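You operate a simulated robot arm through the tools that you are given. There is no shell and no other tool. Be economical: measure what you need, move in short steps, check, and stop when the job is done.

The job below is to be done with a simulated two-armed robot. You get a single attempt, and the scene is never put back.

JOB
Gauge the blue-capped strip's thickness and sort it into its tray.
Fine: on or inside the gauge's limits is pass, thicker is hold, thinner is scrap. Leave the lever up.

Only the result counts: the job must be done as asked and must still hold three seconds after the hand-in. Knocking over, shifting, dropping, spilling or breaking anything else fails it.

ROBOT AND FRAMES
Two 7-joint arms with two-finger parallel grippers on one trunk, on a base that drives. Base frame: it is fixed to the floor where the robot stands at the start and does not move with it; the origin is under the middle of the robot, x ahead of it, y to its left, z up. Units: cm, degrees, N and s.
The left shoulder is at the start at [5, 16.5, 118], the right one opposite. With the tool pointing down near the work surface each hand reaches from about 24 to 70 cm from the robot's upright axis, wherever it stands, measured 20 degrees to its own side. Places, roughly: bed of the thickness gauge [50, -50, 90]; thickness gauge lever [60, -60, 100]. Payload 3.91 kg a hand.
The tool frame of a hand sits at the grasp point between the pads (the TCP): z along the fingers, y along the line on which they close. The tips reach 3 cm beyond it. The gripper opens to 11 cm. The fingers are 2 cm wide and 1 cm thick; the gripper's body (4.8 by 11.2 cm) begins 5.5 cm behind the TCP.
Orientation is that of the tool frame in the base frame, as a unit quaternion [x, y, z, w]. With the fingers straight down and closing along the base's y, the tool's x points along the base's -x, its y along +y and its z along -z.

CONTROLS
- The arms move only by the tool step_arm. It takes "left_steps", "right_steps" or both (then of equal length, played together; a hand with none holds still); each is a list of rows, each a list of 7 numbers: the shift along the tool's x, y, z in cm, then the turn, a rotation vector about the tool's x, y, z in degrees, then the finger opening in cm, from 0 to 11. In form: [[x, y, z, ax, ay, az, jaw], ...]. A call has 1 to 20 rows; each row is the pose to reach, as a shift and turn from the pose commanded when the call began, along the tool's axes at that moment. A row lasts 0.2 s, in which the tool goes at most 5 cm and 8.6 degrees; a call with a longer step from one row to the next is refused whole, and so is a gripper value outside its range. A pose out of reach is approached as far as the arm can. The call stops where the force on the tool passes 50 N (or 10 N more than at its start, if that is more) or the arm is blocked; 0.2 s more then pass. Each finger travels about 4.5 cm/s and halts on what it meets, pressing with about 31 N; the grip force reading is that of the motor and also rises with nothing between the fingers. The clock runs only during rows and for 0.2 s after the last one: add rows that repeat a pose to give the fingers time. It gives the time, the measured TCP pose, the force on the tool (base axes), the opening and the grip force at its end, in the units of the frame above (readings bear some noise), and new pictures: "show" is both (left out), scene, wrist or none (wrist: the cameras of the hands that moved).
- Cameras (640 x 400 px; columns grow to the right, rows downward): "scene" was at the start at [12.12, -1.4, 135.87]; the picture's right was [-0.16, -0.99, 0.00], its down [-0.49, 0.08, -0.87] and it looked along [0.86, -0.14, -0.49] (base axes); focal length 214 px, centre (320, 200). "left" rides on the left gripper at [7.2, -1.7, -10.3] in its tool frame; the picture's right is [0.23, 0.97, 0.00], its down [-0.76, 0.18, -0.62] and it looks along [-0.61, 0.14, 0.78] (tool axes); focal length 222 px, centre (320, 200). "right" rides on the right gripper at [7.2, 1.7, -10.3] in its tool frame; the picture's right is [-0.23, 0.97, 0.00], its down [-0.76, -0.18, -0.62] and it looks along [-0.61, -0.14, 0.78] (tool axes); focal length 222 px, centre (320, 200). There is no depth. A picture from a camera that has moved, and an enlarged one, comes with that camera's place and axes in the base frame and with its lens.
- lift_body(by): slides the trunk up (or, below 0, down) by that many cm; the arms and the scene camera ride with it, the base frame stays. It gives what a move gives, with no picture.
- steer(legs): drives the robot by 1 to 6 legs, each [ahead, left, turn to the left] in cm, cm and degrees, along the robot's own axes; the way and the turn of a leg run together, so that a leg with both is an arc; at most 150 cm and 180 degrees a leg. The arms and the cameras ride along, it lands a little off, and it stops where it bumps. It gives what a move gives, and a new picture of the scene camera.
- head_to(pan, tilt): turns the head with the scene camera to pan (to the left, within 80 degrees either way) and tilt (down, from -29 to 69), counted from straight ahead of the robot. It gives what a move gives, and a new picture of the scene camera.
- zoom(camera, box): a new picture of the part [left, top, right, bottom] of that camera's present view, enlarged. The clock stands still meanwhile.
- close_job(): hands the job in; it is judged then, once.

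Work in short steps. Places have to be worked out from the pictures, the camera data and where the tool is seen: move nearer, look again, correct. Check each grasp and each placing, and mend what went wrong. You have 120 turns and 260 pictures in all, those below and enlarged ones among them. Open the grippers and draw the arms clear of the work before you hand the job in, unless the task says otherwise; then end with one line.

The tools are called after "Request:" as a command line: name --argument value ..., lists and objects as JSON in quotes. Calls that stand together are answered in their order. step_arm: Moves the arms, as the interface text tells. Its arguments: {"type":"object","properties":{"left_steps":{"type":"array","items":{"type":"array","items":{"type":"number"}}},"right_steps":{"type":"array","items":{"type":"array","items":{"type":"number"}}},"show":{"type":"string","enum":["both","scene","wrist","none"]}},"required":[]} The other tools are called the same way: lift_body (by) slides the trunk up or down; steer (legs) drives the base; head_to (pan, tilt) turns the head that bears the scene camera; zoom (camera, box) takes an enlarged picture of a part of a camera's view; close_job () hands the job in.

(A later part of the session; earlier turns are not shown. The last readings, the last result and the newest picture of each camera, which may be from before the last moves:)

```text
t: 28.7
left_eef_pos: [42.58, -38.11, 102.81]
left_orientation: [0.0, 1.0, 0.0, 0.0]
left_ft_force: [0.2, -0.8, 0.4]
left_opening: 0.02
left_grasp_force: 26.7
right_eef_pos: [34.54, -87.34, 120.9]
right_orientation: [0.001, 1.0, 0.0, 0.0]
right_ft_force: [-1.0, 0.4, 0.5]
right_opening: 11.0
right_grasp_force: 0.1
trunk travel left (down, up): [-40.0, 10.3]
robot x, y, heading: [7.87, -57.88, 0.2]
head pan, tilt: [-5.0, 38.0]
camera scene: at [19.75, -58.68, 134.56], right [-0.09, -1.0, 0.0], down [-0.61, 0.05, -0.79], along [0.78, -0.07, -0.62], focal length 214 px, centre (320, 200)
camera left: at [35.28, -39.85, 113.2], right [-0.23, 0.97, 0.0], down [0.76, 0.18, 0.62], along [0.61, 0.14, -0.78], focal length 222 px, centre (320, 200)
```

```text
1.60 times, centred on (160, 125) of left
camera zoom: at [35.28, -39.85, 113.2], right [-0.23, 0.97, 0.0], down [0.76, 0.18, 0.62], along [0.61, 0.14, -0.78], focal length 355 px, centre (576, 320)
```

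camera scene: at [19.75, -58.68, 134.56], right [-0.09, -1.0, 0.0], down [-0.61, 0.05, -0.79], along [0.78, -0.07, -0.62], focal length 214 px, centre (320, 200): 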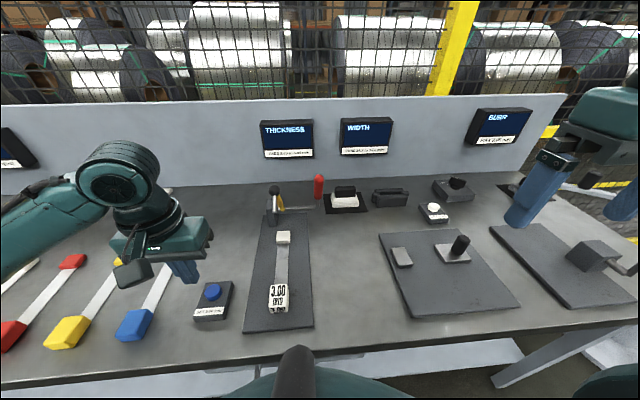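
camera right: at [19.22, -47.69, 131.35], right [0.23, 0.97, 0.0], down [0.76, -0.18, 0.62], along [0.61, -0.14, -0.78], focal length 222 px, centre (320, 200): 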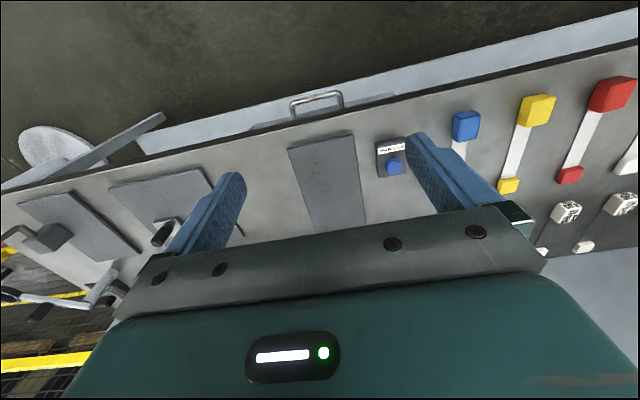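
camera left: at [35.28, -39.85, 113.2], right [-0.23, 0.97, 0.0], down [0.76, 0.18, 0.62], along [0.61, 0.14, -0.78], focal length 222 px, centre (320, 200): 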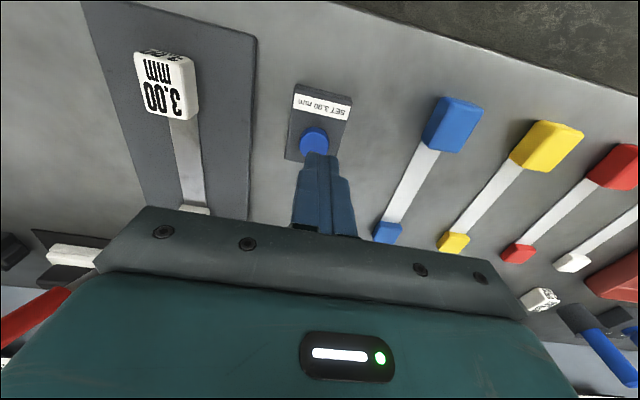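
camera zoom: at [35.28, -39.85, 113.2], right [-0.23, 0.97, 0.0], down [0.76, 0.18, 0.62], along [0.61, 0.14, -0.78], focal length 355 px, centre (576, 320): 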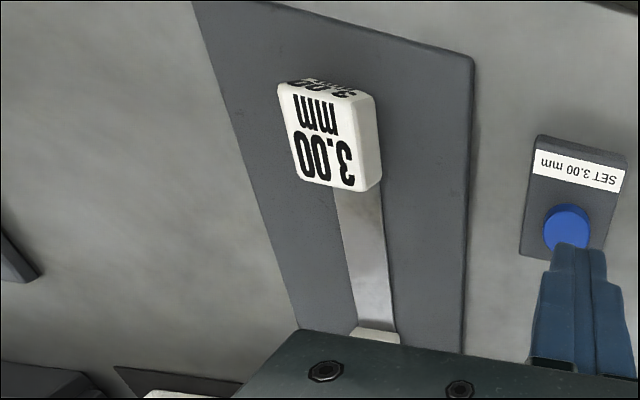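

The reference lies well placed. Now bring the right hand over the red lever, high, and verify alignment.

Request:
step_arm --right_steps '[[-3, 3, 0, 0, 0, 0, 10], [-6, 6, 0, 0, 0, 0, 9], [-9, 9, 0, 0, 0, 0, 8], [-12, 12, 0, 0, 0, 0, 7], [-15, 15, 0, 0, 0, 0, 6], [-18, 18, 0, 0, 0, 0, 5], [-21, 21, 1, 0, 0, 0, 5], [-24.5, 24, 2, 0, 0, 0, 5], [-27.5, 25.3, 4, 0, 0, 0, 5], [-27.5, 25.3, 5, 0, 0, 0, 5], [-27.5, 25.3, 5, 0, 0, 0, 5]]'

Request:
zoom --camera "right" --box '[200, 60, 480, 260]'

Request:
zoom --camera "scene" --box '[240, 90, 440, 230]'

```text
t: 31.1
left_eef_pos: [42.57, -38.13, 102.76]
left_orientation: [0.001, 1.0, 0.0, 0.0]
left_ft_force: [0.1, 0.7, 0.9]
left_opening: 0.01
left_grasp_force: 30.9
right_eef_pos: [54.24, -72.24, 117.36]
right_orientation: [0.0, 1.0, 0.0, 0.001]
right_ft_force: [-0.5, -0.9, 0.6]
right_opening: 5.01
right_grasp_force: 0.0
right hand out of reach, approached as far as the arm can: row 6, 7, 8, 9, 10, 11
trunk travel left (down, up): [-40.0, 10.3]
robot x, y, heading: [7.67, -58.09, 0.1]
head pan, tilt: [-5.0, 38.0]
camera scene: at [19.74, -58.65, 134.56], right [-0.09, -1.0, 0.0], down [-0.61, 0.05, -0.79], along [0.79, -0.07, -0.62], focal length 214 px, centre (320, 200)
camera right: at [47.05, -70.59, 127.69], right [0.23, 0.97, 0.0], down [0.76, -0.18, 0.62], along [0.61, -0.14, -0.78], focal length 222 px, centre (320, 200)
```

scene: 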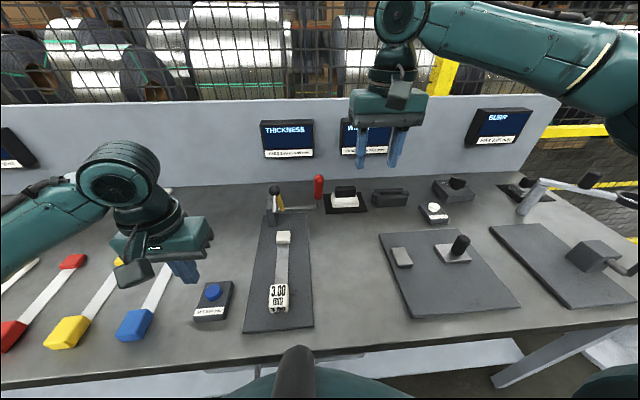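
right: 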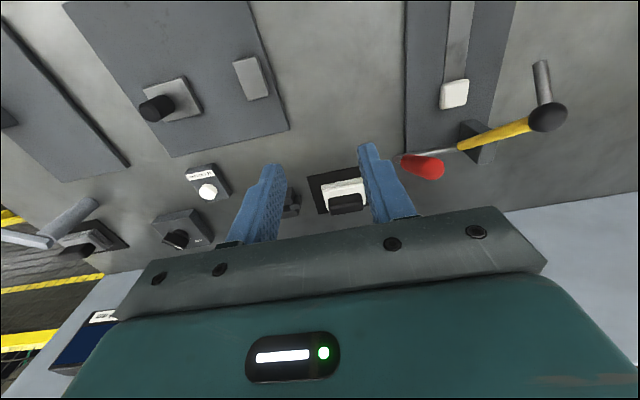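

```text
2.00 times, centred on (340, 160) of right
camera zoom: at [47.05, -70.59, 127.69], right [0.23, 0.97, 0.0], down [0.76, -0.18, 0.62], along [0.61, -0.14, -0.78], focal length 444 px, centre (280, 280)
```

zoom: 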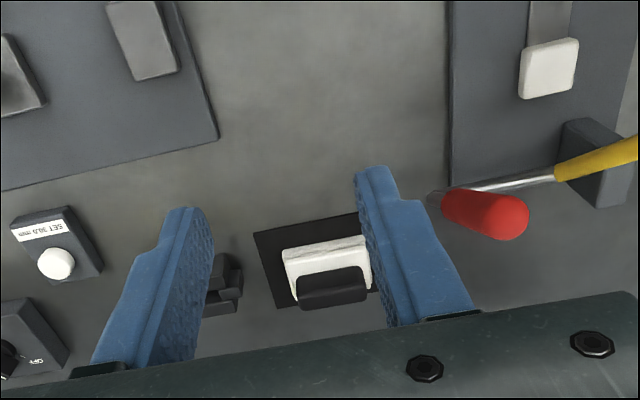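

```text
2.86 times, centred on (340, 160) of scene
camera zoom: at [19.74, -58.65, 134.56], right [-0.09, -1.0, 0.0], down [-0.61, 0.05, -0.79], along [0.79, -0.07, -0.62], focal length 613 px, centre (263, 314)
```

zoom: 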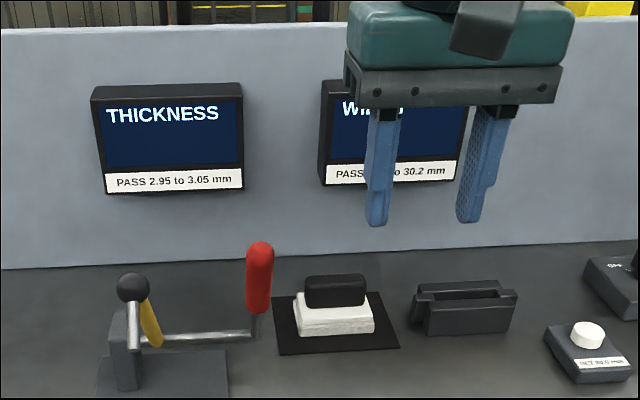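

The pose is out of reach with the tool straight down at that height. Tilting the fingers forward 45° lowers and draws back the wrist; I'll turn in place first.

Request:
step_arm --right_steps '[[0, 0, 0, 0, -8, 0, 5], [0, 0, 0, 0, -16, 0, 5], [0, 0, 0, 0, -24, 0, 5], [0, 0, 0, 0, -32, 0, 5], [0, 0, 0, 0, -40, 0, 5], [0, 0, 0, 0, -45, 0, 5], [0, 0, 0, 0, -45, 0, 5]]'

```text
t: 32.7
left_eef_pos: [42.58, -38.02, 102.75]
left_orientation: [-0.001, 1.0, 0.0, 0.0]
left_ft_force: [-1.1, -0.3, 0.9]
left_opening: 0.0
left_grasp_force: 30.7
right_eef_pos: [54.27, -72.33, 117.51]
right_orientation: [0.001, 0.923, -0.001, 0.384]
right_ft_force: [-0.6, 0.5, 0.1]
right_opening: 5.02
right_grasp_force: 0.1
trunk travel left (down, up): [-40.0, 10.3]
robot x, y, heading: [8.25, -58.03, -0.0]
head pan, tilt: [-5.0, 38.0]
camera scene: at [19.74, -58.66, 134.56], right [-0.09, -1.0, 0.0], down [-0.61, 0.05, -0.79], along [0.78, -0.07, -0.62], focal length 214 px, centre (320, 200)
camera right: at [41.79, -70.62, 119.75], right [0.16, 0.97, 0.16], down [0.1, -0.18, 0.98], along [0.98, -0.14, -0.12], focal length 222 px, centre (320, 200)
```

scene: 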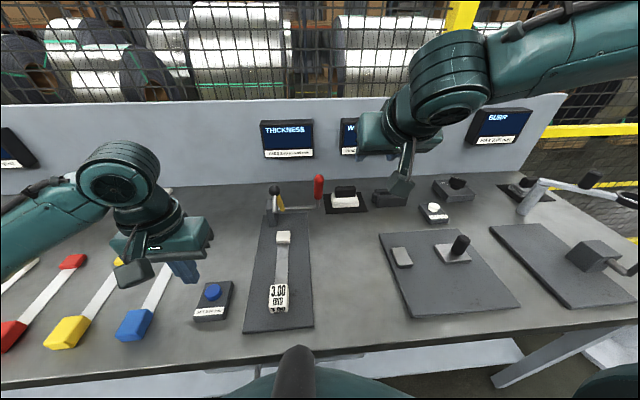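
right: 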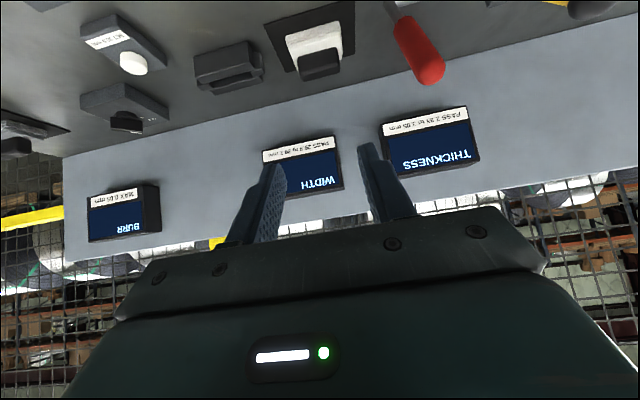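

Tilted. Now move laterally and down to a pre-grasp pose in line with the knob, and check in the wrist view.

Request:
step_arm --right_steps '[[0.7, 3, 1, 0, 0, 0, 5], [1.4, 6, 2.2, 0, 0, 0, 5], [2.5, 8.5, 3.5, 0, 0, 0, 5], [3.5, 10.3, 5, 0, 0, 0, 5], [3.5, 10.3, 5, 0, 0, 0, 5]]'

Request:
zoom --camera "right" --box '[200, 60, 480, 260]'

Request:
zoom --camera "scene" --box '[240, 90, 440, 230]'

```text
t: 33.9
left_eef_pos: [42.57, -38.15, 102.88]
left_orientation: [0.001, 1.0, -0.001, 0.001]
left_ft_force: [0.2, 0.0, 0.0]
left_opening: 0.0
left_grasp_force: 30.7
right_eef_pos: [54.91, -66.57, 112.2]
right_orientation: [0.0, 0.924, 0.0, 0.383]
right_ft_force: [0.0, 0.0, -0.2]
right_opening: 4.98
right_grasp_force: 0.0
right hand out of reach, approached as far as the arm can: row 3, 4, 5
trunk travel left (down, up): [-40.0, 10.3]
robot x, y, heading: [7.79, -58.06, 0.1]
head pan, tilt: [-5.0, 38.0]
camera scene: at [19.7, -58.64, 134.57], right [-0.09, -1.0, 0.0], down [-0.61, 0.05, -0.79], along [0.79, -0.07, -0.62], focal length 214 px, centre (320, 200)
camera right: at [42.29, -64.83, 114.34], right [0.16, 0.97, 0.16], down [0.1, -0.18, 0.98], along [0.98, -0.14, -0.12], focal length 222 px, centre (320, 200)
```

scene: 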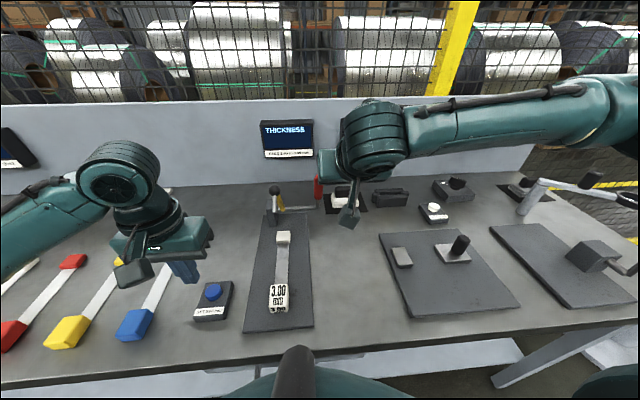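
right: 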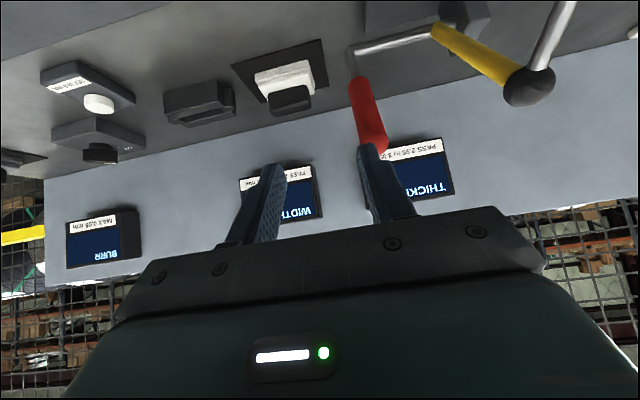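

```text
2.00 times, centred on (340, 160) of right
camera zoom: at [42.29, -64.83, 114.34], right [0.16, 0.97, 0.16], down [0.1, -0.18, 0.98], along [0.98, -0.14, -0.12], focal length 444 px, centre (280, 280)
```

zoom: 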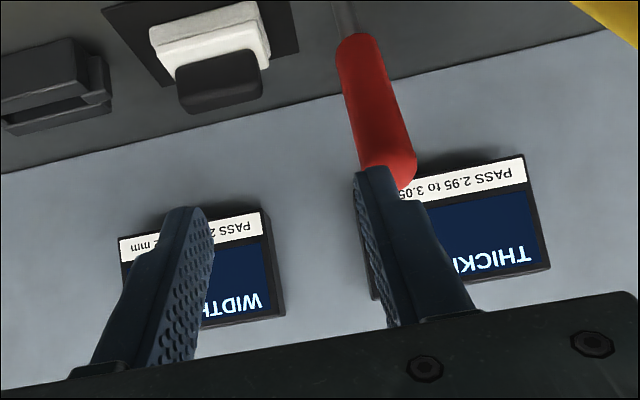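

```text
2.86 times, centred on (340, 160) of scene
camera zoom: at [19.7, -58.64, 134.57], right [-0.09, -1.0, 0.0], down [-0.61, 0.05, -0.79], along [0.79, -0.07, -0.62], focal length 613 px, centre (263, 314)
```

zoom: 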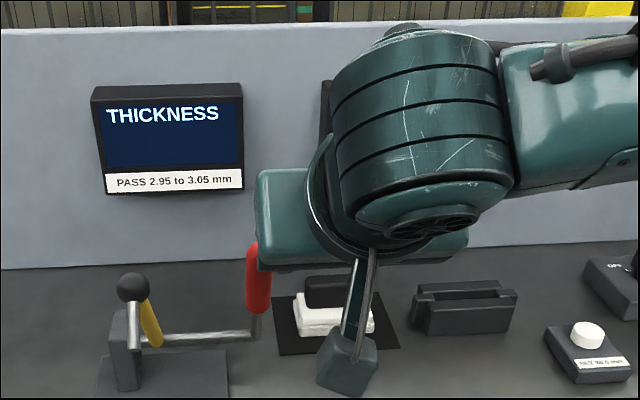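

The right arm reaches better on its own side. I'll back the right hand off, then drive 16 cm left so the lever is about 20° to its side.

Request:
step_arm --right_steps '[[1.7, -1, -3.2, 0, 0, 0, 5], [3.5, -2, -6.4, 0, 0, 0, 5], [5.3, -4, -9.5, 0, 0, 0, 5], [7.1, -6, -12.7, 0, 0, 0, 5], [7.1, -6, -12.7, 0, 0, 0, 5]]' --show "none"

Request:
steer --legs '[[0, 16, 0]]'

```text
t: 35.1
left_eef_pos: [42.52, -38.18, 102.72]
left_orientation: [0.001, 1.0, 0.0, 0.0]
left_ft_force: [0.3, 0.0, -1.3]
left_opening: 0.0
left_grasp_force: 30.3
right_eef_pos: [42.5, -71.4, 117.45]
right_orientation: [0.001, 0.924, -0.001, 0.383]
right_ft_force: [0.0, -0.4, -0.3]
right_opening: 5.02
right_grasp_force: 0.0
right hand out of reach, approached as far as the arm can: row 4, 5
trunk travel left (down, up): [-40.0, 10.3]
robot x, y, heading: [8.26, -57.91, 0.0]
head pan, tilt: [-5.0, 38.0]
```

```text
t: 36.6
left_eef_pos: [42.64, -22.32, 102.77]
left_orientation: [0.0, 1.0, 0.0, 0.0]
left_ft_force: [-0.5, 0.3, 0.2]
left_opening: 0.01
left_grasp_force: 30.9
right_eef_pos: [42.64, -55.34, 117.47]
right_orientation: [0.001, 0.924, -0.001, 0.382]
right_ft_force: [-0.2, -0.9, -0.5]
right_opening: 5.02
right_grasp_force: 0.1
trunk travel left (down, up): [-40.0, 10.3]
robot x, y, heading: [8.03, -42.11, -0.3]
head pan, tilt: [-5.0, 38.0]
camera scene: at [19.75, -42.63, 134.56], right [-0.09, -1.0, 0.0], down [-0.61, 0.05, -0.79], along [0.78, -0.07, -0.62], focal length 214 px, centre (320, 200)
```

scene: 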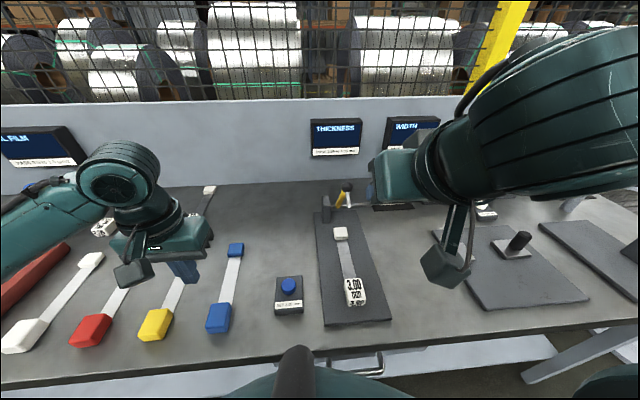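

Now go to the pre-grasp: base shift about (+12.4, -6.7, -5.7).

Request:
step_arm --right_steps '[[0, -3.4, 0, 0, 0, 0, 5], [0, -6.7, 0, 0, 0, 0, 5], [-1.5, -6.7, 4, 0, 0, 0, 5], [-3, -6.7, 8, 0, 0, 0, 5], [-4.7, -6.7, 12.5, 0, 0, 0, 5], [-4.7, -6.7, 12.8, 0, 0, 0, 5]]' --show "wrist"

Request:
zoom --camera "right" --box '[200, 0, 440, 200]'

```text
t: 38.0
left_eef_pos: [42.53, -22.24, 102.76]
left_orientation: [0.001, 1.0, 0.0, 0.0]
left_ft_force: [0.7, -0.2, 0.3]
left_opening: 0.0
left_grasp_force: 30.9
right_eef_pos: [54.95, -62.2, 111.54]
right_orientation: [0.001, 0.924, 0.0, 0.383]
right_ft_force: [-0.1, -0.6, 0.5]
right_opening: 5.01
right_grasp_force: 0.0
right hand out of reach, approached as far as the arm can: row 1, 2
trunk travel left (down, up): [-40.0, 10.3]
robot x, y, heading: [7.88, -41.8, -0.4]
head pan, tilt: [-5.0, 38.0]
camera right: at [42.54, -60.5, 113.91], right [0.16, 0.97, 0.16], down [0.1, -0.18, 0.98], along [0.98, -0.15, -0.12], focal length 222 px, centre (320, 200)
```

right: 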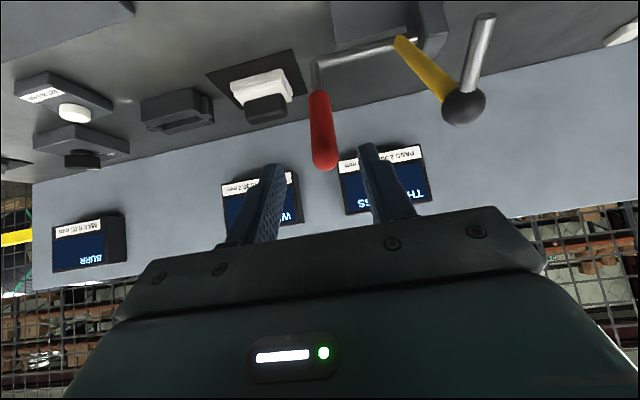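

```text
2.00 times, centred on (320, 100) of right
camera zoom: at [42.54, -60.5, 113.91], right [0.16, 0.97, 0.16], down [0.1, -0.18, 0.98], along [0.98, -0.15, -0.12], focal length 444 px, centre (320, 400)
```

zoom: 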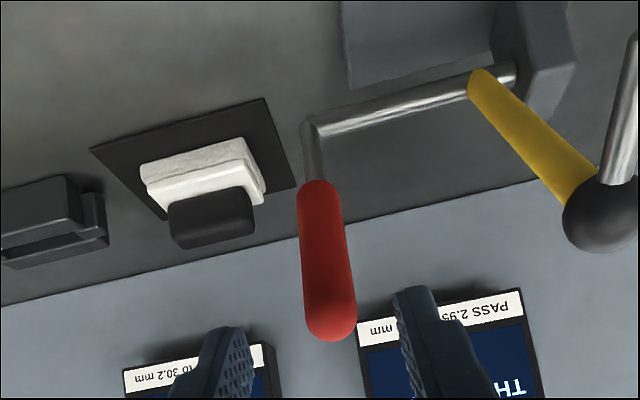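

Lever lies between the finger planes. Advance ~9.8 cm along the fingers and close on the grip.

Request:
step_arm --right_steps '[[0, 0.1, 3, 0, 0, 0, 5], [0, 0.1, 6, 0, 0, 0, 5], [0, 0.1, 9, 0, 0, 0, 5], [-0.1, 0.1, 9.8, 0, 0, 0, 5], [-0.1, 0.1, 9.8, 0, 0, 0, 5]]' --show "wrist"

```text
t: 39.2
left_eef_pos: [42.63, -22.16, 102.81]
left_orientation: [0.002, 1.0, 0.001, 0.001]
left_ft_force: [0.1, -0.1, -0.2]
left_opening: 0.01
left_grasp_force: 30.8
right_eef_pos: [61.98, -62.09, 104.88]
right_orientation: [0.002, 0.924, -0.002, 0.383]
right_ft_force: [-0.3, 0.5, -0.4]
right_opening: 5.0
right_grasp_force: 0.1
trunk travel left (down, up): [-40.0, 10.3]
robot x, y, heading: [8.12, -41.93, 0.1]
head pan, tilt: [-5.0, 38.0]
camera right: at [49.54, -60.4, 107.06], right [0.16, 0.97, 0.16], down [0.1, -0.18, 0.98], along [0.98, -0.14, -0.12], focal length 222 px, centre (320, 200)
```

right: 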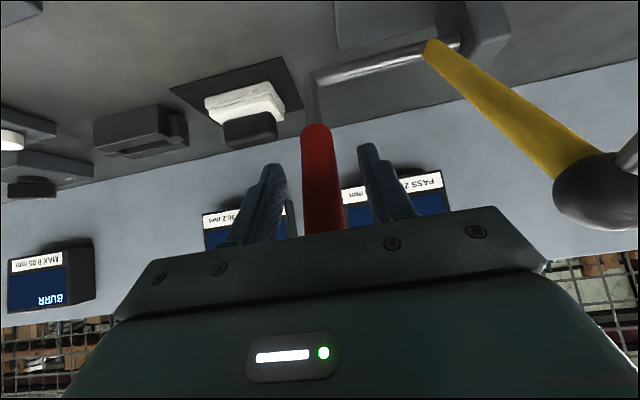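

Close on the grip.

Request:
step_arm --right_steps '[[0, 0, 0, 0, 0, 0, 3], [0, 0, 0, 0, 0, 0, 1.5], [0, 0, 0, 0, 0, 0, 0], [0, 0, 0, 0, 0, 0, 0]]' --show "none"

```text
t: 40.2
left_eef_pos: [42.69, -22.26, 102.72]
left_orientation: [0.001, 1.0, 0.0, 0.0]
left_ft_force: [0.7, -0.6, -0.2]
left_opening: 0.01
left_grasp_force: 31.4
right_eef_pos: [62.06, -62.14, 104.76]
right_orientation: [0.002, 0.924, -0.002, 0.383]
right_ft_force: [-0.4, -0.6, -0.5]
right_opening: 2.22
right_grasp_force: 44.6
trunk travel left (down, up): [-40.0, 10.3]
robot x, y, heading: [7.84, -41.94, -0.0]
head pan, tilt: [-5.0, 38.0]
```

Gripped at 2.2 cm. Swing the lever along its arc from 63° to ~35° first and check forces.

Request:
step_arm --right_steps '[[0.7, 0, -0.2, 0, -1, 0, 0], [1.49, 0, -0.37, 0, -2, 0, 0], [2.4, 0, -0.48, 0, -3, 0, 0], [3.4, 0, -0.54, 0, -4, 0, 0], [4.4, 0, -0.5, 0, -5, 0, 0], [5.31, 0, -0.37, 0, -6, 0, 0]]'

```text
t: 41.6
left_eef_pos: [42.63, -22.23, 102.79]
left_orientation: [0.001, 1.0, 0.0, 0.001]
left_ft_force: [0.4, 1.1, -0.7]
left_opening: 0.0
left_grasp_force: 30.8
right_eef_pos: [57.98, -62.06, 101.51]
right_orientation: [0.0, 0.901, 0.0, 0.433]
right_ft_force: [5.0, -3.4, 18.3]
right_opening: 2.32
right_grasp_force: 45.3
trunk travel left (down, up): [-40.0, 10.3]
robot x, y, heading: [8.1, -41.31, -0.2]
head pan, tilt: [-5.0, 38.0]
camera scene: at [19.61, -42.73, 134.58], right [-0.09, -1.0, 0.0], down [-0.61, 0.05, -0.79], along [0.79, -0.07, -0.61], focal length 214 px, centre (320, 200)
camera right: at [45.23, -60.43, 102.46], right [0.14, 0.97, 0.18], down [-0.01, -0.18, 0.98], along [0.99, -0.14, -0.01], focal length 222 px, centre (320, 200)
```

scene: 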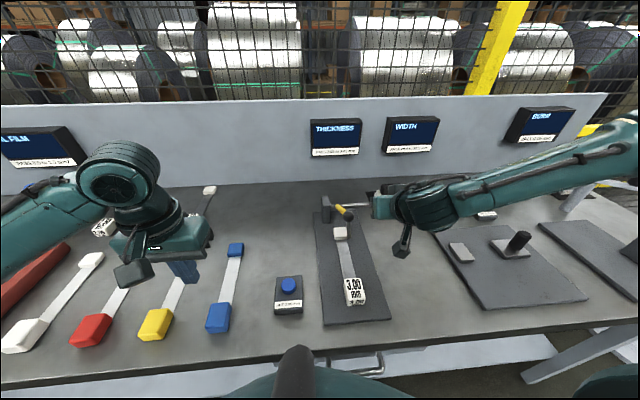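
right: 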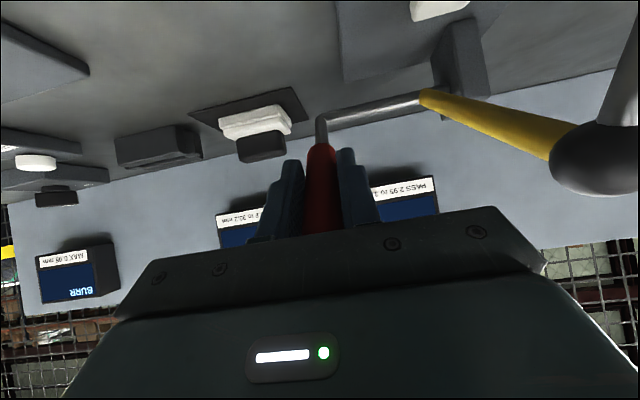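

The lever follows with a mild spring force (~18 N). Continue toward contact in small steps.

Request:
step_arm --right_steps '[[0.95, 0, 0.13, 0, -1, 0, 0], [1.89, 0, 0.29, 0, -2, 0, 0], [2.8, 0, 0.57, 0, -3, 0, 0], [3.71, 0, 0.9, 0, -4, 0, 0], [4.4, 0, 1.25, 0, -5, 0, 0]]'

Request:
zoom --camera "scene" --box '[270, 100, 450, 340]'

```text
t: 42.8
left_eef_pos: [42.21, -22.28, 103.09]
left_orientation: [0.001, 1.0, 0.0, 0.002]
left_ft_force: [-0.3, -0.1, -0.5]
left_opening: 0.0
left_grasp_force: 31.1
right_eef_pos: [55.54, -62.15, 97.39]
right_orientation: [0.001, 0.883, -0.001, 0.469]
right_ft_force: [-32.9, -5.1, 19.2]
right_opening: 2.22
right_grasp_force: 45.0
trunk travel left (down, up): [-40.0, 10.3]
robot x, y, heading: [7.97, -41.81, -0.1]
head pan, tilt: [-5.0, 38.0]
camera scene: at [19.15, -42.73, 134.62], right [-0.09, -1.0, 0.0], down [-0.61, 0.05, -0.79], along [0.79, -0.07, -0.61], focal length 214 px, centre (320, 200)
camera right: at [42.92, -60.44, 97.14], right [0.13, 0.97, 0.19], down [-0.09, -0.18, 0.98], along [0.99, -0.14, 0.07], focal length 222 px, centre (320, 200)
```

scene: 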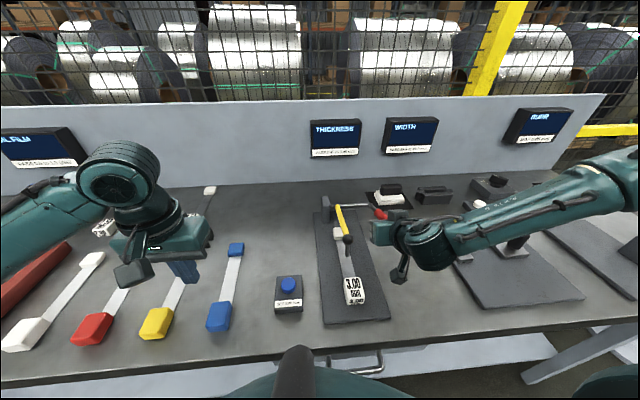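
right: 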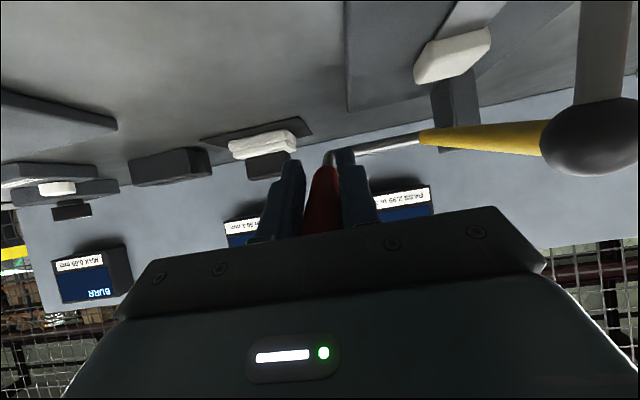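

```text
1.67 times, centred on (360, 220) of scene
camera zoom: at [19.15, -42.73, 134.62], right [-0.09, -1.0, 0.0], down [-0.61, 0.05, -0.79], along [0.79, -0.07, -0.61], focal length 358 px, centre (253, 167)
```

zoom: 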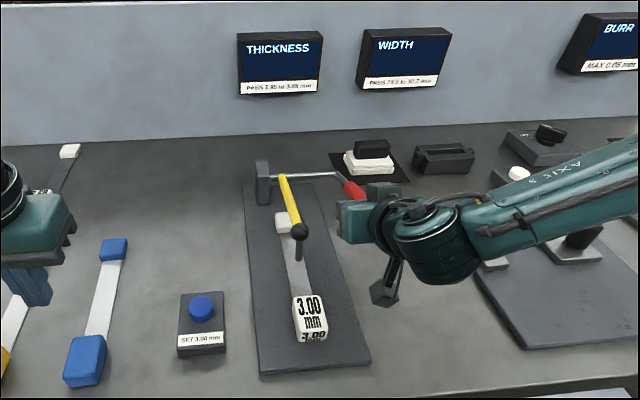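

A force of -33 N in x shows my arc is slightly tight; I'll ease back in -x first and then continue downward.

Request:
step_arm --right_steps '[[0.4, 0, -0.6, 0, 0, 0, 0], [0.6, 0, -0.9, 0, 0, 0, 0], [0.6, 0, -0.9, 0, 0, 0, 0]]' --show "none"

```text
t: 43.6
left_eef_pos: [42.99, -22.16, 102.63]
left_orientation: [0.001, 1.0, 0.0, -0.002]
left_ft_force: [-0.2, -0.2, 0.2]
left_opening: 0.0
left_grasp_force: 30.8
right_eef_pos: [55.46, -62.18, 97.11]
right_orientation: [0.003, 0.882, -0.003, 0.471]
right_ft_force: [28.4, 2.8, -0.6]
right_opening: 2.24
right_grasp_force: 45.1
trunk travel left (down, up): [-40.0, 10.3]
robot x, y, heading: [8.19, -41.9, -0.2]
head pan, tilt: [-5.0, 38.0]
```

Overcorrected; return half of it and go down a little further.

Request:
step_arm --right_steps '[[-0.25, 0, 0.37, 0, 0, 0, 0], [0.1, 0, 0.5, 0, -0.5, 0, 0], [0.4, 0, 0.68, 0, -1, 0, 0]]' --show "scene"

Request:
zoom --camera "scene" --box '[270, 100, 450, 340]'

```text
t: 44.4
left_eef_pos: [42.57, -22.21, 102.86]
left_orientation: [0.0, 1.0, 0.0, 0.0]
left_ft_force: [0.9, 0.5, -0.2]
left_opening: 0.0
left_grasp_force: 31.2
right_eef_pos: [55.39, -62.27, 96.45]
right_orientation: [0.001, 0.879, -0.001, 0.477]
right_ft_force: [8.6, -0.8, 7.4]
right_opening: 2.23
right_grasp_force: 45.5
trunk travel left (down, up): [-40.0, 10.3]
robot x, y, heading: [7.84, -42.29, -0.3]
head pan, tilt: [-5.0, 38.0]
camera scene: at [19.75, -42.7, 134.57], right [-0.09, -1.0, 0.0], down [-0.61, 0.05, -0.79], along [0.78, -0.07, -0.62], focal length 214 px, centre (320, 200)
```

scene: 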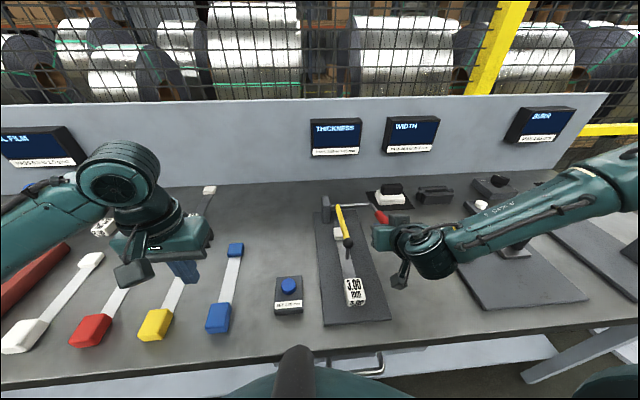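

```text
1.67 times, centred on (360, 220) of scene
camera zoom: at [19.75, -42.7, 134.57], right [-0.09, -1.0, 0.0], down [-0.61, 0.05, -0.79], along [0.78, -0.07, -0.62], focal length 358 px, centre (253, 167)
```

zoom: 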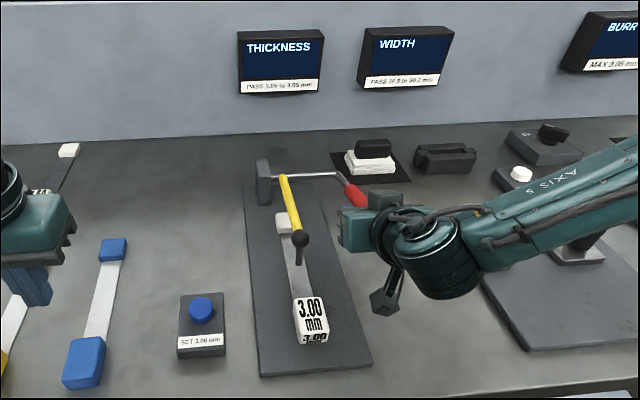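

Forces small. Continue straight down ~1.2 cm in small rows, watching for probe contact.

Request:
step_arm --right_steps '[[0.35, 0, 0.2, 0, -0.5, 0, 0], [0.7, 0, 0.42, 0, -1, 0, 0], [1.05, 0, 0.62, 0, -1.5, 0, 0]]' --show "scene"

Request:
zoom --camera "scene" --box '[270, 100, 450, 340]'

```text
t: 45.2
left_eef_pos: [42.36, -22.27, 103.01]
left_orientation: [0.001, 1.0, 0.001, 0.003]
left_ft_force: [0.0, 0.7, 0.4]
left_opening: 0.0
left_grasp_force: 31.2
right_eef_pos: [55.02, -62.11, 95.22]
right_orientation: [0.001, 0.873, -0.001, 0.488]
right_ft_force: [-13.7, -3.4, 10.1]
right_opening: 2.24
right_grasp_force: 44.9
trunk travel left (down, up): [-40.0, 10.3]
robot x, y, heading: [7.93, -41.88, -0.4]
head pan, tilt: [-5.0, 38.0]
camera scene: at [19.46, -42.72, 134.59], right [-0.09, -1.0, 0.0], down [-0.61, 0.05, -0.79], along [0.79, -0.07, -0.61], focal length 214 px, centre (320, 200)
```

scene: 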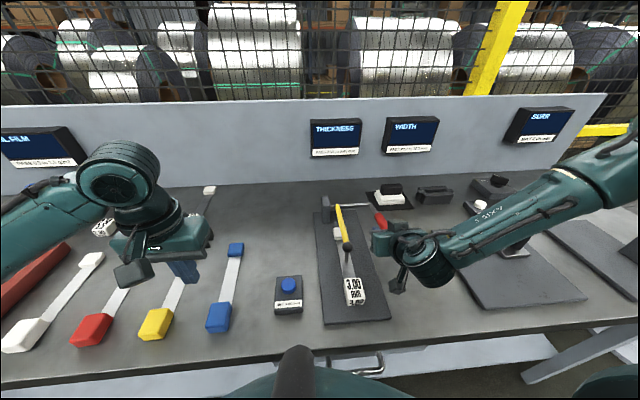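

```text
1.67 times, centred on (360, 220) of scene
camera zoom: at [19.46, -42.72, 134.59], right [-0.09, -1.0, 0.0], down [-0.61, 0.05, -0.79], along [0.79, -0.07, -0.61], focal length 358 px, centre (253, 167)
```

zoom: 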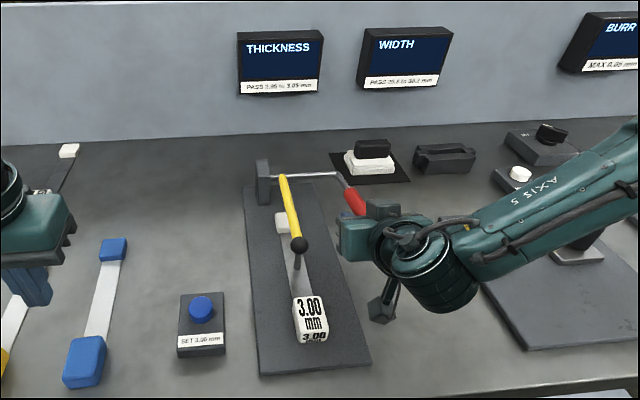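

Ball is now at z≈95.8, pin tip ≈1.5 cm over the strip. Continue ~1.3 cm down.

Request:
step_arm --right_steps '[[0.4, 0, 0.0, 0, -0.5, 0, 0], [0.7, 0, 0.2, 0, -1, 0, 0], [1.0, 0, 0.35, 0, -1, 0, 0], [1.25, 0, 0.5, 0, -1, 0, 0]]' --show "scene"

Request:
zoom --camera "scene" --box '[270, 100, 450, 340]'

```text
t: 46.0
left_eef_pos: [42.23, -22.22, 102.86]
left_orientation: [0.001, 1.0, 0.0, 0.001]
left_ft_force: [-0.4, -0.1, 1.2]
left_opening: 0.0
left_grasp_force: 31.2
right_eef_pos: [55.06, -62.1, 94.99]
right_orientation: [0.003, 0.862, -0.001, 0.506]
right_ft_force: [-18.5, -5.9, 23.5]
right_opening: 2.24
right_grasp_force: 45.4
trunk travel left (down, up): [-40.0, 10.3]
robot x, y, heading: [8.2, -42.29, -0.5]
head pan, tilt: [-5.0, 38.0]
stopped in row 4 (right hand): the force on the tool passed its limit (the readings are from after the stop); the commanded pose is now the measured one
camera scene: at [19.3, -42.74, 134.59], right [-0.09, -1.0, 0.0], down [-0.61, 0.06, -0.79], along [0.79, -0.07, -0.61], focal length 214 px, centre (320, 200)
```

scene: 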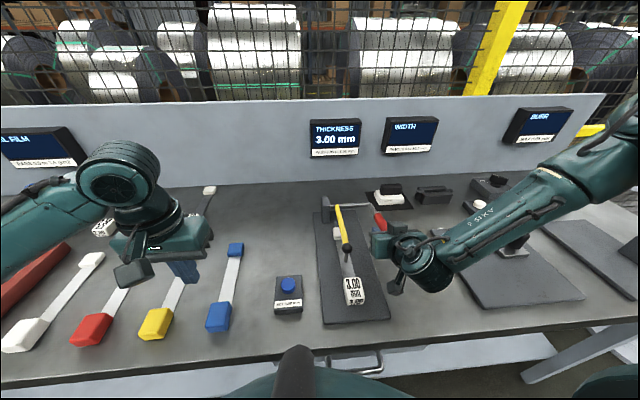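

```text
1.67 times, centred on (360, 220) of scene
camera zoom: at [19.3, -42.74, 134.59], right [-0.09, -1.0, 0.0], down [-0.61, 0.06, -0.79], along [0.79, -0.07, -0.61], focal length 358 px, centre (253, 167)
```

zoom: 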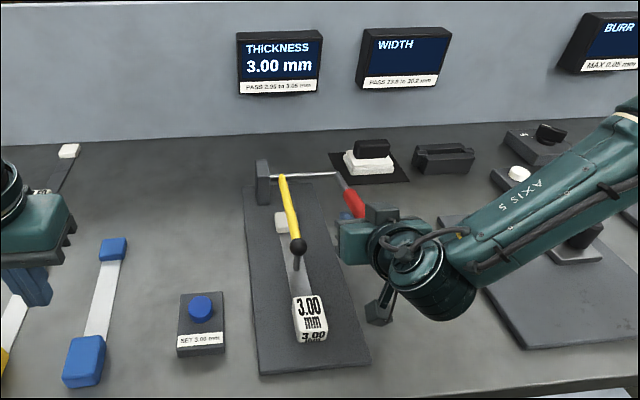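

The display reads on the reference. Let me enlarge it.

Request:
zoom --camera "scene" --box '[300, 110, 370, 165]'

```text
7.27 times, centred on (335, 138) of scene
camera zoom: at [19.3, -42.74, 134.59], right [-0.09, -1.0, 0.0], down [-0.61, 0.06, -0.79], along [0.79, -0.07, -0.61], focal length 1560 px, centre (211, 654)
```

zoom: 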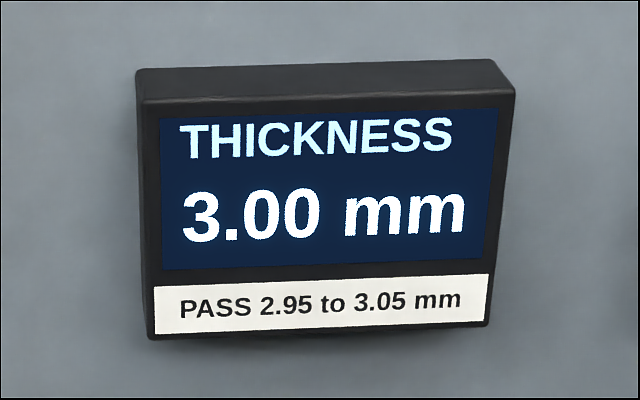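

Gauge reads exactly 3.00 mm on the 3.00 reference, so it's true and SET isn't needed. Raise the lever back along the same arc.

Request:
step_arm --right_steps '[[-0.8, 0, -0.28, 0, 1, 0, 0], [-1.6, 0, -0.55, 0, 2, 0, 0], [-2.5, 0, -0.8, 0, 3, 0, 0], [-3.43, 0, -1.0, 0, 4, 0, 0], [-4.4, 0, -1.1, 0, 5, 0, 0], [-5.3, 0, -1.13, 0, 6.5, 0, 0], [-6.2, 0, -1.05, 0, 7.5, 0, 0], [-7.15, 0, -0.94, 0, 9, 0, 0]]' --show "none"

```text
t: 47.8
left_eef_pos: [42.54, -22.25, 102.79]
left_orientation: [0.001, 1.0, 0.0, 0.001]
left_ft_force: [-0.6, -0.3, 0.1]
left_opening: 0.0
left_grasp_force: 31.5
right_eef_pos: [58.03, -62.15, 101.19]
right_orientation: [0.002, 0.903, 0.0, 0.43]
right_ft_force: [-15.0, 0.0, -11.3]
right_opening: 2.27
right_grasp_force: 44.8
trunk travel left (down, up): [-40.0, 10.3]
robot x, y, heading: [7.9, -42.09, 0.1]
head pan, tilt: [-5.0, 38.0]
```

Request:
step_arm --right_steps '[[-0.9, 0, 0.1, 0, 1, 0, 0], [-1.85, 0, 0.22, 0, 2, 0, 0], [-2.75, 0, 0.45, 0, 3, 0, 0], [-3.64, 0, 0.69, 0, 4, 0, 0], [-4.4, 0, 1.0, 0, 5, 0, 0], [-5.05, 0, 1.36, 0, 6, 0, 0]]' --show "scene"

```text
t: 49.2
left_eef_pos: [42.49, -22.36, 102.83]
left_orientation: [0.001, 1.0, 0.0, 0.001]
left_ft_force: [0.7, 0.6, 0.0]
left_opening: 0.02
left_grasp_force: 30.8
right_eef_pos: [62.07, -62.15, 104.4]
right_orientation: [0.002, 0.923, -0.001, 0.385]
right_ft_force: [-21.5, 2.0, -6.9]
right_opening: 2.25
right_grasp_force: 44.7
trunk travel left (down, up): [-40.0, 10.3]
robot x, y, heading: [8.25, -42.21, 0.0]
head pan, tilt: [-5.0, 38.0]
camera scene: at [19.54, -42.73, 134.58], right [-0.09, -1.0, 0.0], down [-0.61, 0.05, -0.79], along [0.79, -0.07, -0.61], focal length 214 px, centre (320, 200)
```

scene: 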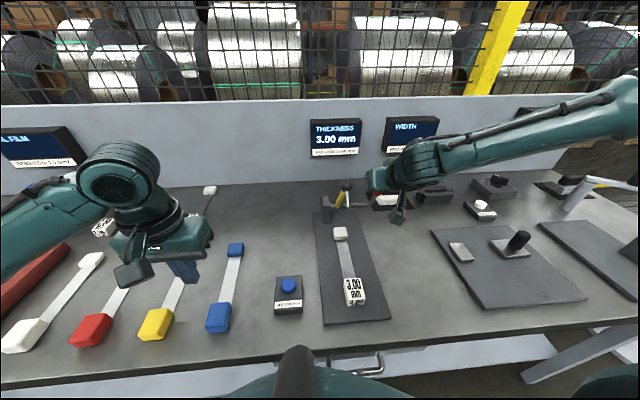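

Lever is back up at its start angle. Open the fingers and retreat along the approach line, then check the lever stays up.

Request:
step_arm --right_steps '[[0.1, 0, -0.1, 0, 0, 0, 2.5], [0.1, 0, -0.1, 0, 0, 0, 5], [0.1, 0, -0.1, 0, 0, 0, 5], [0.1, 0, -3, 0, 0, 0, 5], [0.1, 0, -7, 0, 0, 0, 5], [0.1, 0, -11, 0, 0, 0, 5], [0.1, 0, -15, 0, 0, 0, 5], [0.1, 0, -16, 0, 0, 0, 5]]'

```text
t: 51.0
left_eef_pos: [42.66, -22.2, 102.72]
left_orientation: [0.001, 1.0, 0.0, 0.0]
left_ft_force: [-1.3, 0.2, 0.4]
left_opening: 0.0
left_grasp_force: 31.4
right_eef_pos: [50.84, -62.12, 115.68]
right_orientation: [0.003, 0.923, -0.001, 0.385]
right_ft_force: [0.1, 0.2, 0.0]
right_opening: 5.01
right_grasp_force: 0.2
trunk travel left (down, up): [-40.0, 10.3]
robot x, y, heading: [8.19, -41.93, -0.2]
head pan, tilt: [-5.0, 38.0]
camera scene: at [19.76, -42.74, 134.56], right [-0.09, -1.0, 0.0], down [-0.61, 0.05, -0.79], along [0.78, -0.07, -0.62], focal length 214 px, centre (320, 200)
camera right: at [38.42, -60.39, 117.85], right [0.17, 0.97, 0.16], down [0.09, -0.18, 0.98], along [0.98, -0.15, -0.12], focal length 222 px, centre (320, 200)
```

scene: 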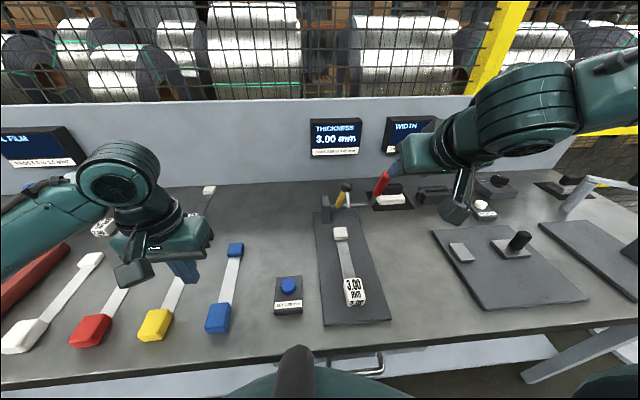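
right: 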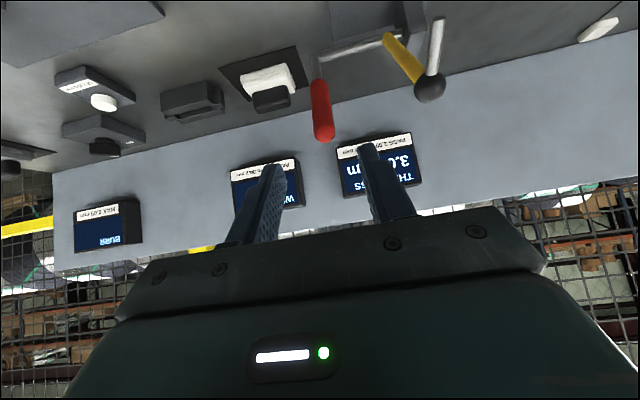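

Lever stays up. Move the right hand aside to the right, and the left hand over the reference to fetch it back.

Request:
step_arm --right_steps '[[0, -4, 0, 0, 0, 0, 5], [0, -8, 0, 0, 0, 0, 5], [0, -12, 0, 0, 0, 0, 5], [0, -16, 0, 0, 0, 0, 5], [0, -18, 0, 0, 0, 0, 5], [0, -18, 0, 0, 0, 0, 5], [0, -18, 0, 0, 0, 0, 5], [0, -18, 0, 0, 0, 0, 5], [0, -18, 0, 0, 0, 0, 5]]' --left_steps '[[0, 0, 0, 0, 0, 0, 2], [0, -4, 0, 0, 0, 0, 4], [0, -8, 0, 0, 0, 0, 6], [0, -12, 0, 0, 0, 0, 6], [0, -16, 0, 0, 0, 0, 6], [0, -20, 0, 0, 0, 0, 6], [0, -25, 0, 0, 0, 0, 6], [0, -30, 0, 0, 0, 0, 6], [0, -30, 0, 0, 0, 0, 6]]' --show "wrist"

```text
t: 53.0
left_eef_pos: [42.66, -52.42, 102.68]
left_orientation: [0.001, 1.0, 0.0, 0.001]
left_ft_force: [-1.2, -0.5, -0.9]
left_opening: 6.0
left_grasp_force: 0.0
right_eef_pos: [50.68, -80.22, 115.72]
right_orientation: [0.003, 0.923, -0.001, 0.385]
right_ft_force: [0.1, 1.0, 1.3]
right_opening: 4.99
right_grasp_force: 0.0
trunk travel left (down, up): [-40.0, 10.3]
robot x, y, heading: [7.79, -41.75, -0.2]
head pan, tilt: [-5.0, 38.0]
camera right: at [38.27, -78.46, 117.81], right [0.17, 0.97, 0.16], down [0.09, -0.18, 0.98], along [0.98, -0.15, -0.12], focal length 222 px, centre (320, 200)
camera left: at [35.33, -54.12, 113.13], right [-0.23, 0.97, 0.0], down [0.76, 0.18, 0.62], along [0.61, 0.14, -0.78], focal length 222 px, centre (320, 200)
```

right: 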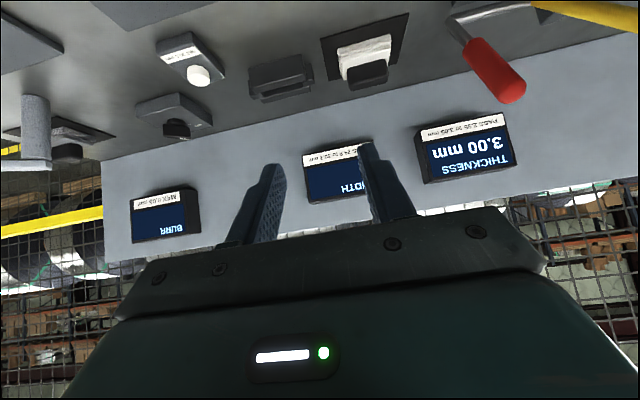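
left: 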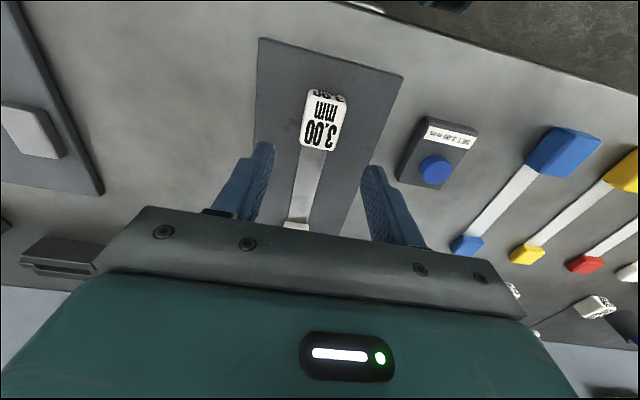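

Reference is where left. Descend to z≈93.1 and grip.

Request:
step_arm --left_steps '[[0, 0.2, 4, 0, 0, 0, 6], [0, 0.2, 7.5, 0, 0, 0, 6], [0, 0.2, 9.4, 0, 0, 0, 6], [0, 0.2, 9.4, 0, 0, 0, 4], [0, 0.2, 9.4, 0, 0, 0, 2], [0, 0.2, 9.4, 0, 0, 0, 0], [0, 0.2, 9.4, 0, 0, 0, 0]]' --show "wrist"

```text
t: 54.6
left_eef_pos: [42.57, -52.0, 93.45]
left_orientation: [0.001, 1.0, -0.001, 0.0]
left_ft_force: [0.1, 1.0, 0.6]
left_opening: 3.71
left_grasp_force: 30.9
right_eef_pos: [50.79, -80.25, 115.59]
right_orientation: [0.003, 0.923, 0.0, 0.386]
right_ft_force: [0.0, 1.2, -0.1]
right_opening: 5.03
right_grasp_force: 0.1
trunk travel left (down, up): [-40.0, 10.3]
robot x, y, heading: [7.65, -42.0, -0.0]
head pan, tilt: [-5.0, 38.0]
camera left: at [35.24, -53.79, 103.8], right [-0.23, 0.97, 0.0], down [0.76, 0.18, 0.62], along [0.61, 0.14, -0.78], focal length 222 px, centre (320, 200)
```

left: 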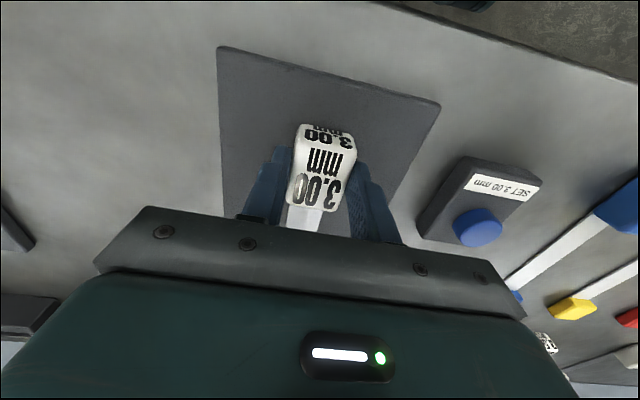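

Gripped. Lift slightly, slide left clear of the probe, rise, then drive left 26 cm back to the reference's spot.

Request:
step_arm --left_steps '[[0, 0, -2, 0, 0, 0, 0], [0, 0, -4.5, 0, 0, 0, 0], [0, 4, -4.5, 0, 0, 0, 0], [0, 8, -4.5, 0, 0, 0, 0], [0, 12, -5, 0, 0, 0, 0], [0, 16, -8, 0, 0, 0, 0], [0, 20, -11, 0, 0, 0, 0], [0, 24, -14, 0, 0, 0, 0], [0, 28, -17, 0, 0, 0, 0], [0, 30, -19, 0, 0, 0, 0]]' --show "none"

Request:
steer --legs '[[0, 26, 0]]'

```text
t: 56.8
left_eef_pos: [42.43, -22.14, 112.56]
left_orientation: [0.001, 1.0, 0.0, -0.001]
left_ft_force: [0.0, -0.3, -0.8]
left_opening: 3.73
left_grasp_force: 31.3
right_eef_pos: [50.7, -80.18, 115.58]
right_orientation: [0.003, 0.923, -0.001, 0.385]
right_ft_force: [0.0, -0.1, 0.0]
right_opening: 5.02
right_grasp_force: 0.0
trunk travel left (down, up): [-40.0, 10.3]
robot x, y, heading: [7.82, -42.23, -0.4]
head pan, tilt: [-5.0, 38.0]
```

```text
t: 58.7
left_eef_pos: [42.59, 4.24, 112.61]
left_orientation: [0.001, 1.0, 0.0, 0.001]
left_ft_force: [0.3, 0.0, -1.0]
left_opening: 3.71
left_grasp_force: 31.2
right_eef_pos: [50.78, -53.94, 115.56]
right_orientation: [0.003, 0.923, -0.001, 0.385]
right_ft_force: [0.3, 0.0, 0.3]
right_opening: 4.99
right_grasp_force: 0.1
trunk travel left (down, up): [-40.0, 10.3]
robot x, y, heading: [8.36, -15.4, -0.2]
head pan, tilt: [-5.0, 38.0]
camera scene: at [19.8, -16.39, 134.56], right [-0.09, -1.0, 0.0], down [-0.61, 0.05, -0.79], along [0.78, -0.07, -0.62], focal length 214 px, centre (320, 200)
```

scene: 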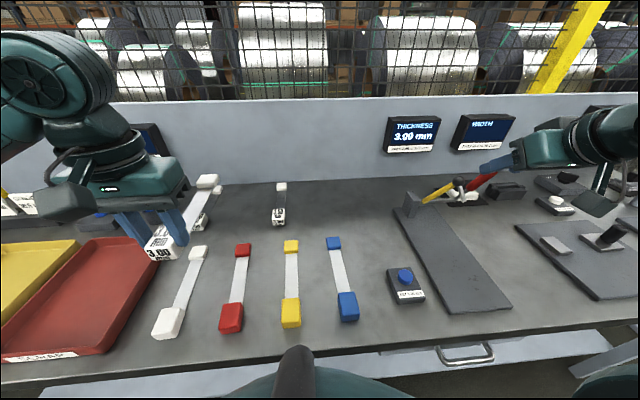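

Now extend to the original spot [69.3, 3.85] and lower to just above the table.

Request:
step_arm --left_steps '[[-4.5, -0.4, 0, 0, 0, 0, 0], [-9, -0.4, 0, 0, 0, 0, 0], [-13.5, -0.4, 0, 0, 0, 0, 0], [-18, -0.4, 0, 0, 0, 0, 0], [-22.5, -0.4, 0, 0, 0, 0, 0], [-26.7, -0.4, 1, 0, 0, 0, 0], [-26.7, -0.4, 5, 0, 0, 0, 0], [-26.7, -0.4, 9, 0, 0, 0, 0], [-26.7, -0.4, 13, 0, 0, 0, 0], [-26.7, -0.4, 17, 0, 0, 0, 0], [-26.7, -0.4, 18, 0, 0, 0, 0], [-26.7, -0.4, 18, 0, 0, 0, 0]]' --show "wrist"

```text
t: 61.3
left_eef_pos: [69.29, 3.63, 94.41]
left_orientation: [0.001, 1.0, 0.001, 0.0]
left_ft_force: [-0.3, -0.9, -1.1]
left_opening: 3.73
left_grasp_force: 31.2
right_eef_pos: [50.78, -53.93, 115.56]
right_orientation: [0.003, 0.923, -0.001, 0.385]
right_ft_force: [0.6, 0.1, 0.2]
right_opening: 5.0
right_grasp_force: 0.1
trunk travel left (down, up): [-40.0, 10.3]
robot x, y, heading: [8.27, -15.67, 0.0]
head pan, tilt: [-5.0, 38.0]
camera left: at [61.99, 1.98, 104.89], right [-0.23, 0.97, 0.0], down [0.76, 0.18, 0.62], along [0.61, 0.14, -0.78], focal length 222 px, centre (320, 200)
```

left: 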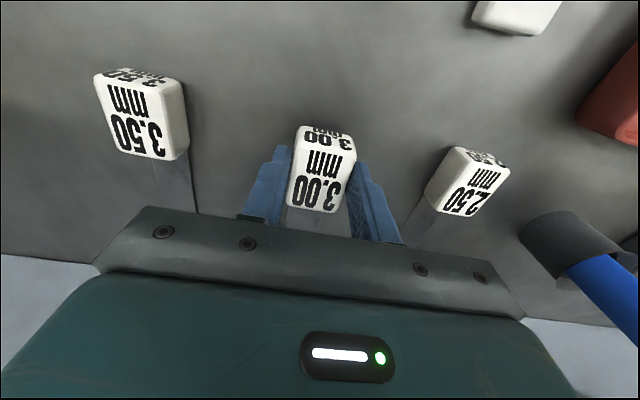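

Request:
step_arm --left_steps '[[0, 0.2, 0.8, 0, 0, 0, 0], [0, 0.2, 1.4, 0, 0, 0, 0], [0, 0.2, 1.8, 0, 0, 0, 0], [0, 0.2, 2.1, 0, 0, 0, 0]]' --show "none"

```text
t: 62.3
left_eef_pos: [69.34, 3.99, 92.31]
left_orientation: [0.001, 1.0, 0.0, 0.0]
left_ft_force: [0.1, -0.7, -0.6]
left_opening: 3.75
left_grasp_force: 31.8
right_eef_pos: [50.91, -53.98, 115.47]
right_orientation: [0.003, 0.923, 0.0, 0.385]
right_ft_force: [0.1, -0.1, -0.4]
right_opening: 5.02
right_grasp_force: 0.0
trunk travel left (down, up): [-40.0, 10.3]
robot x, y, heading: [7.94, -15.85, 0.0]
head pan, tilt: [-5.0, 38.0]
```

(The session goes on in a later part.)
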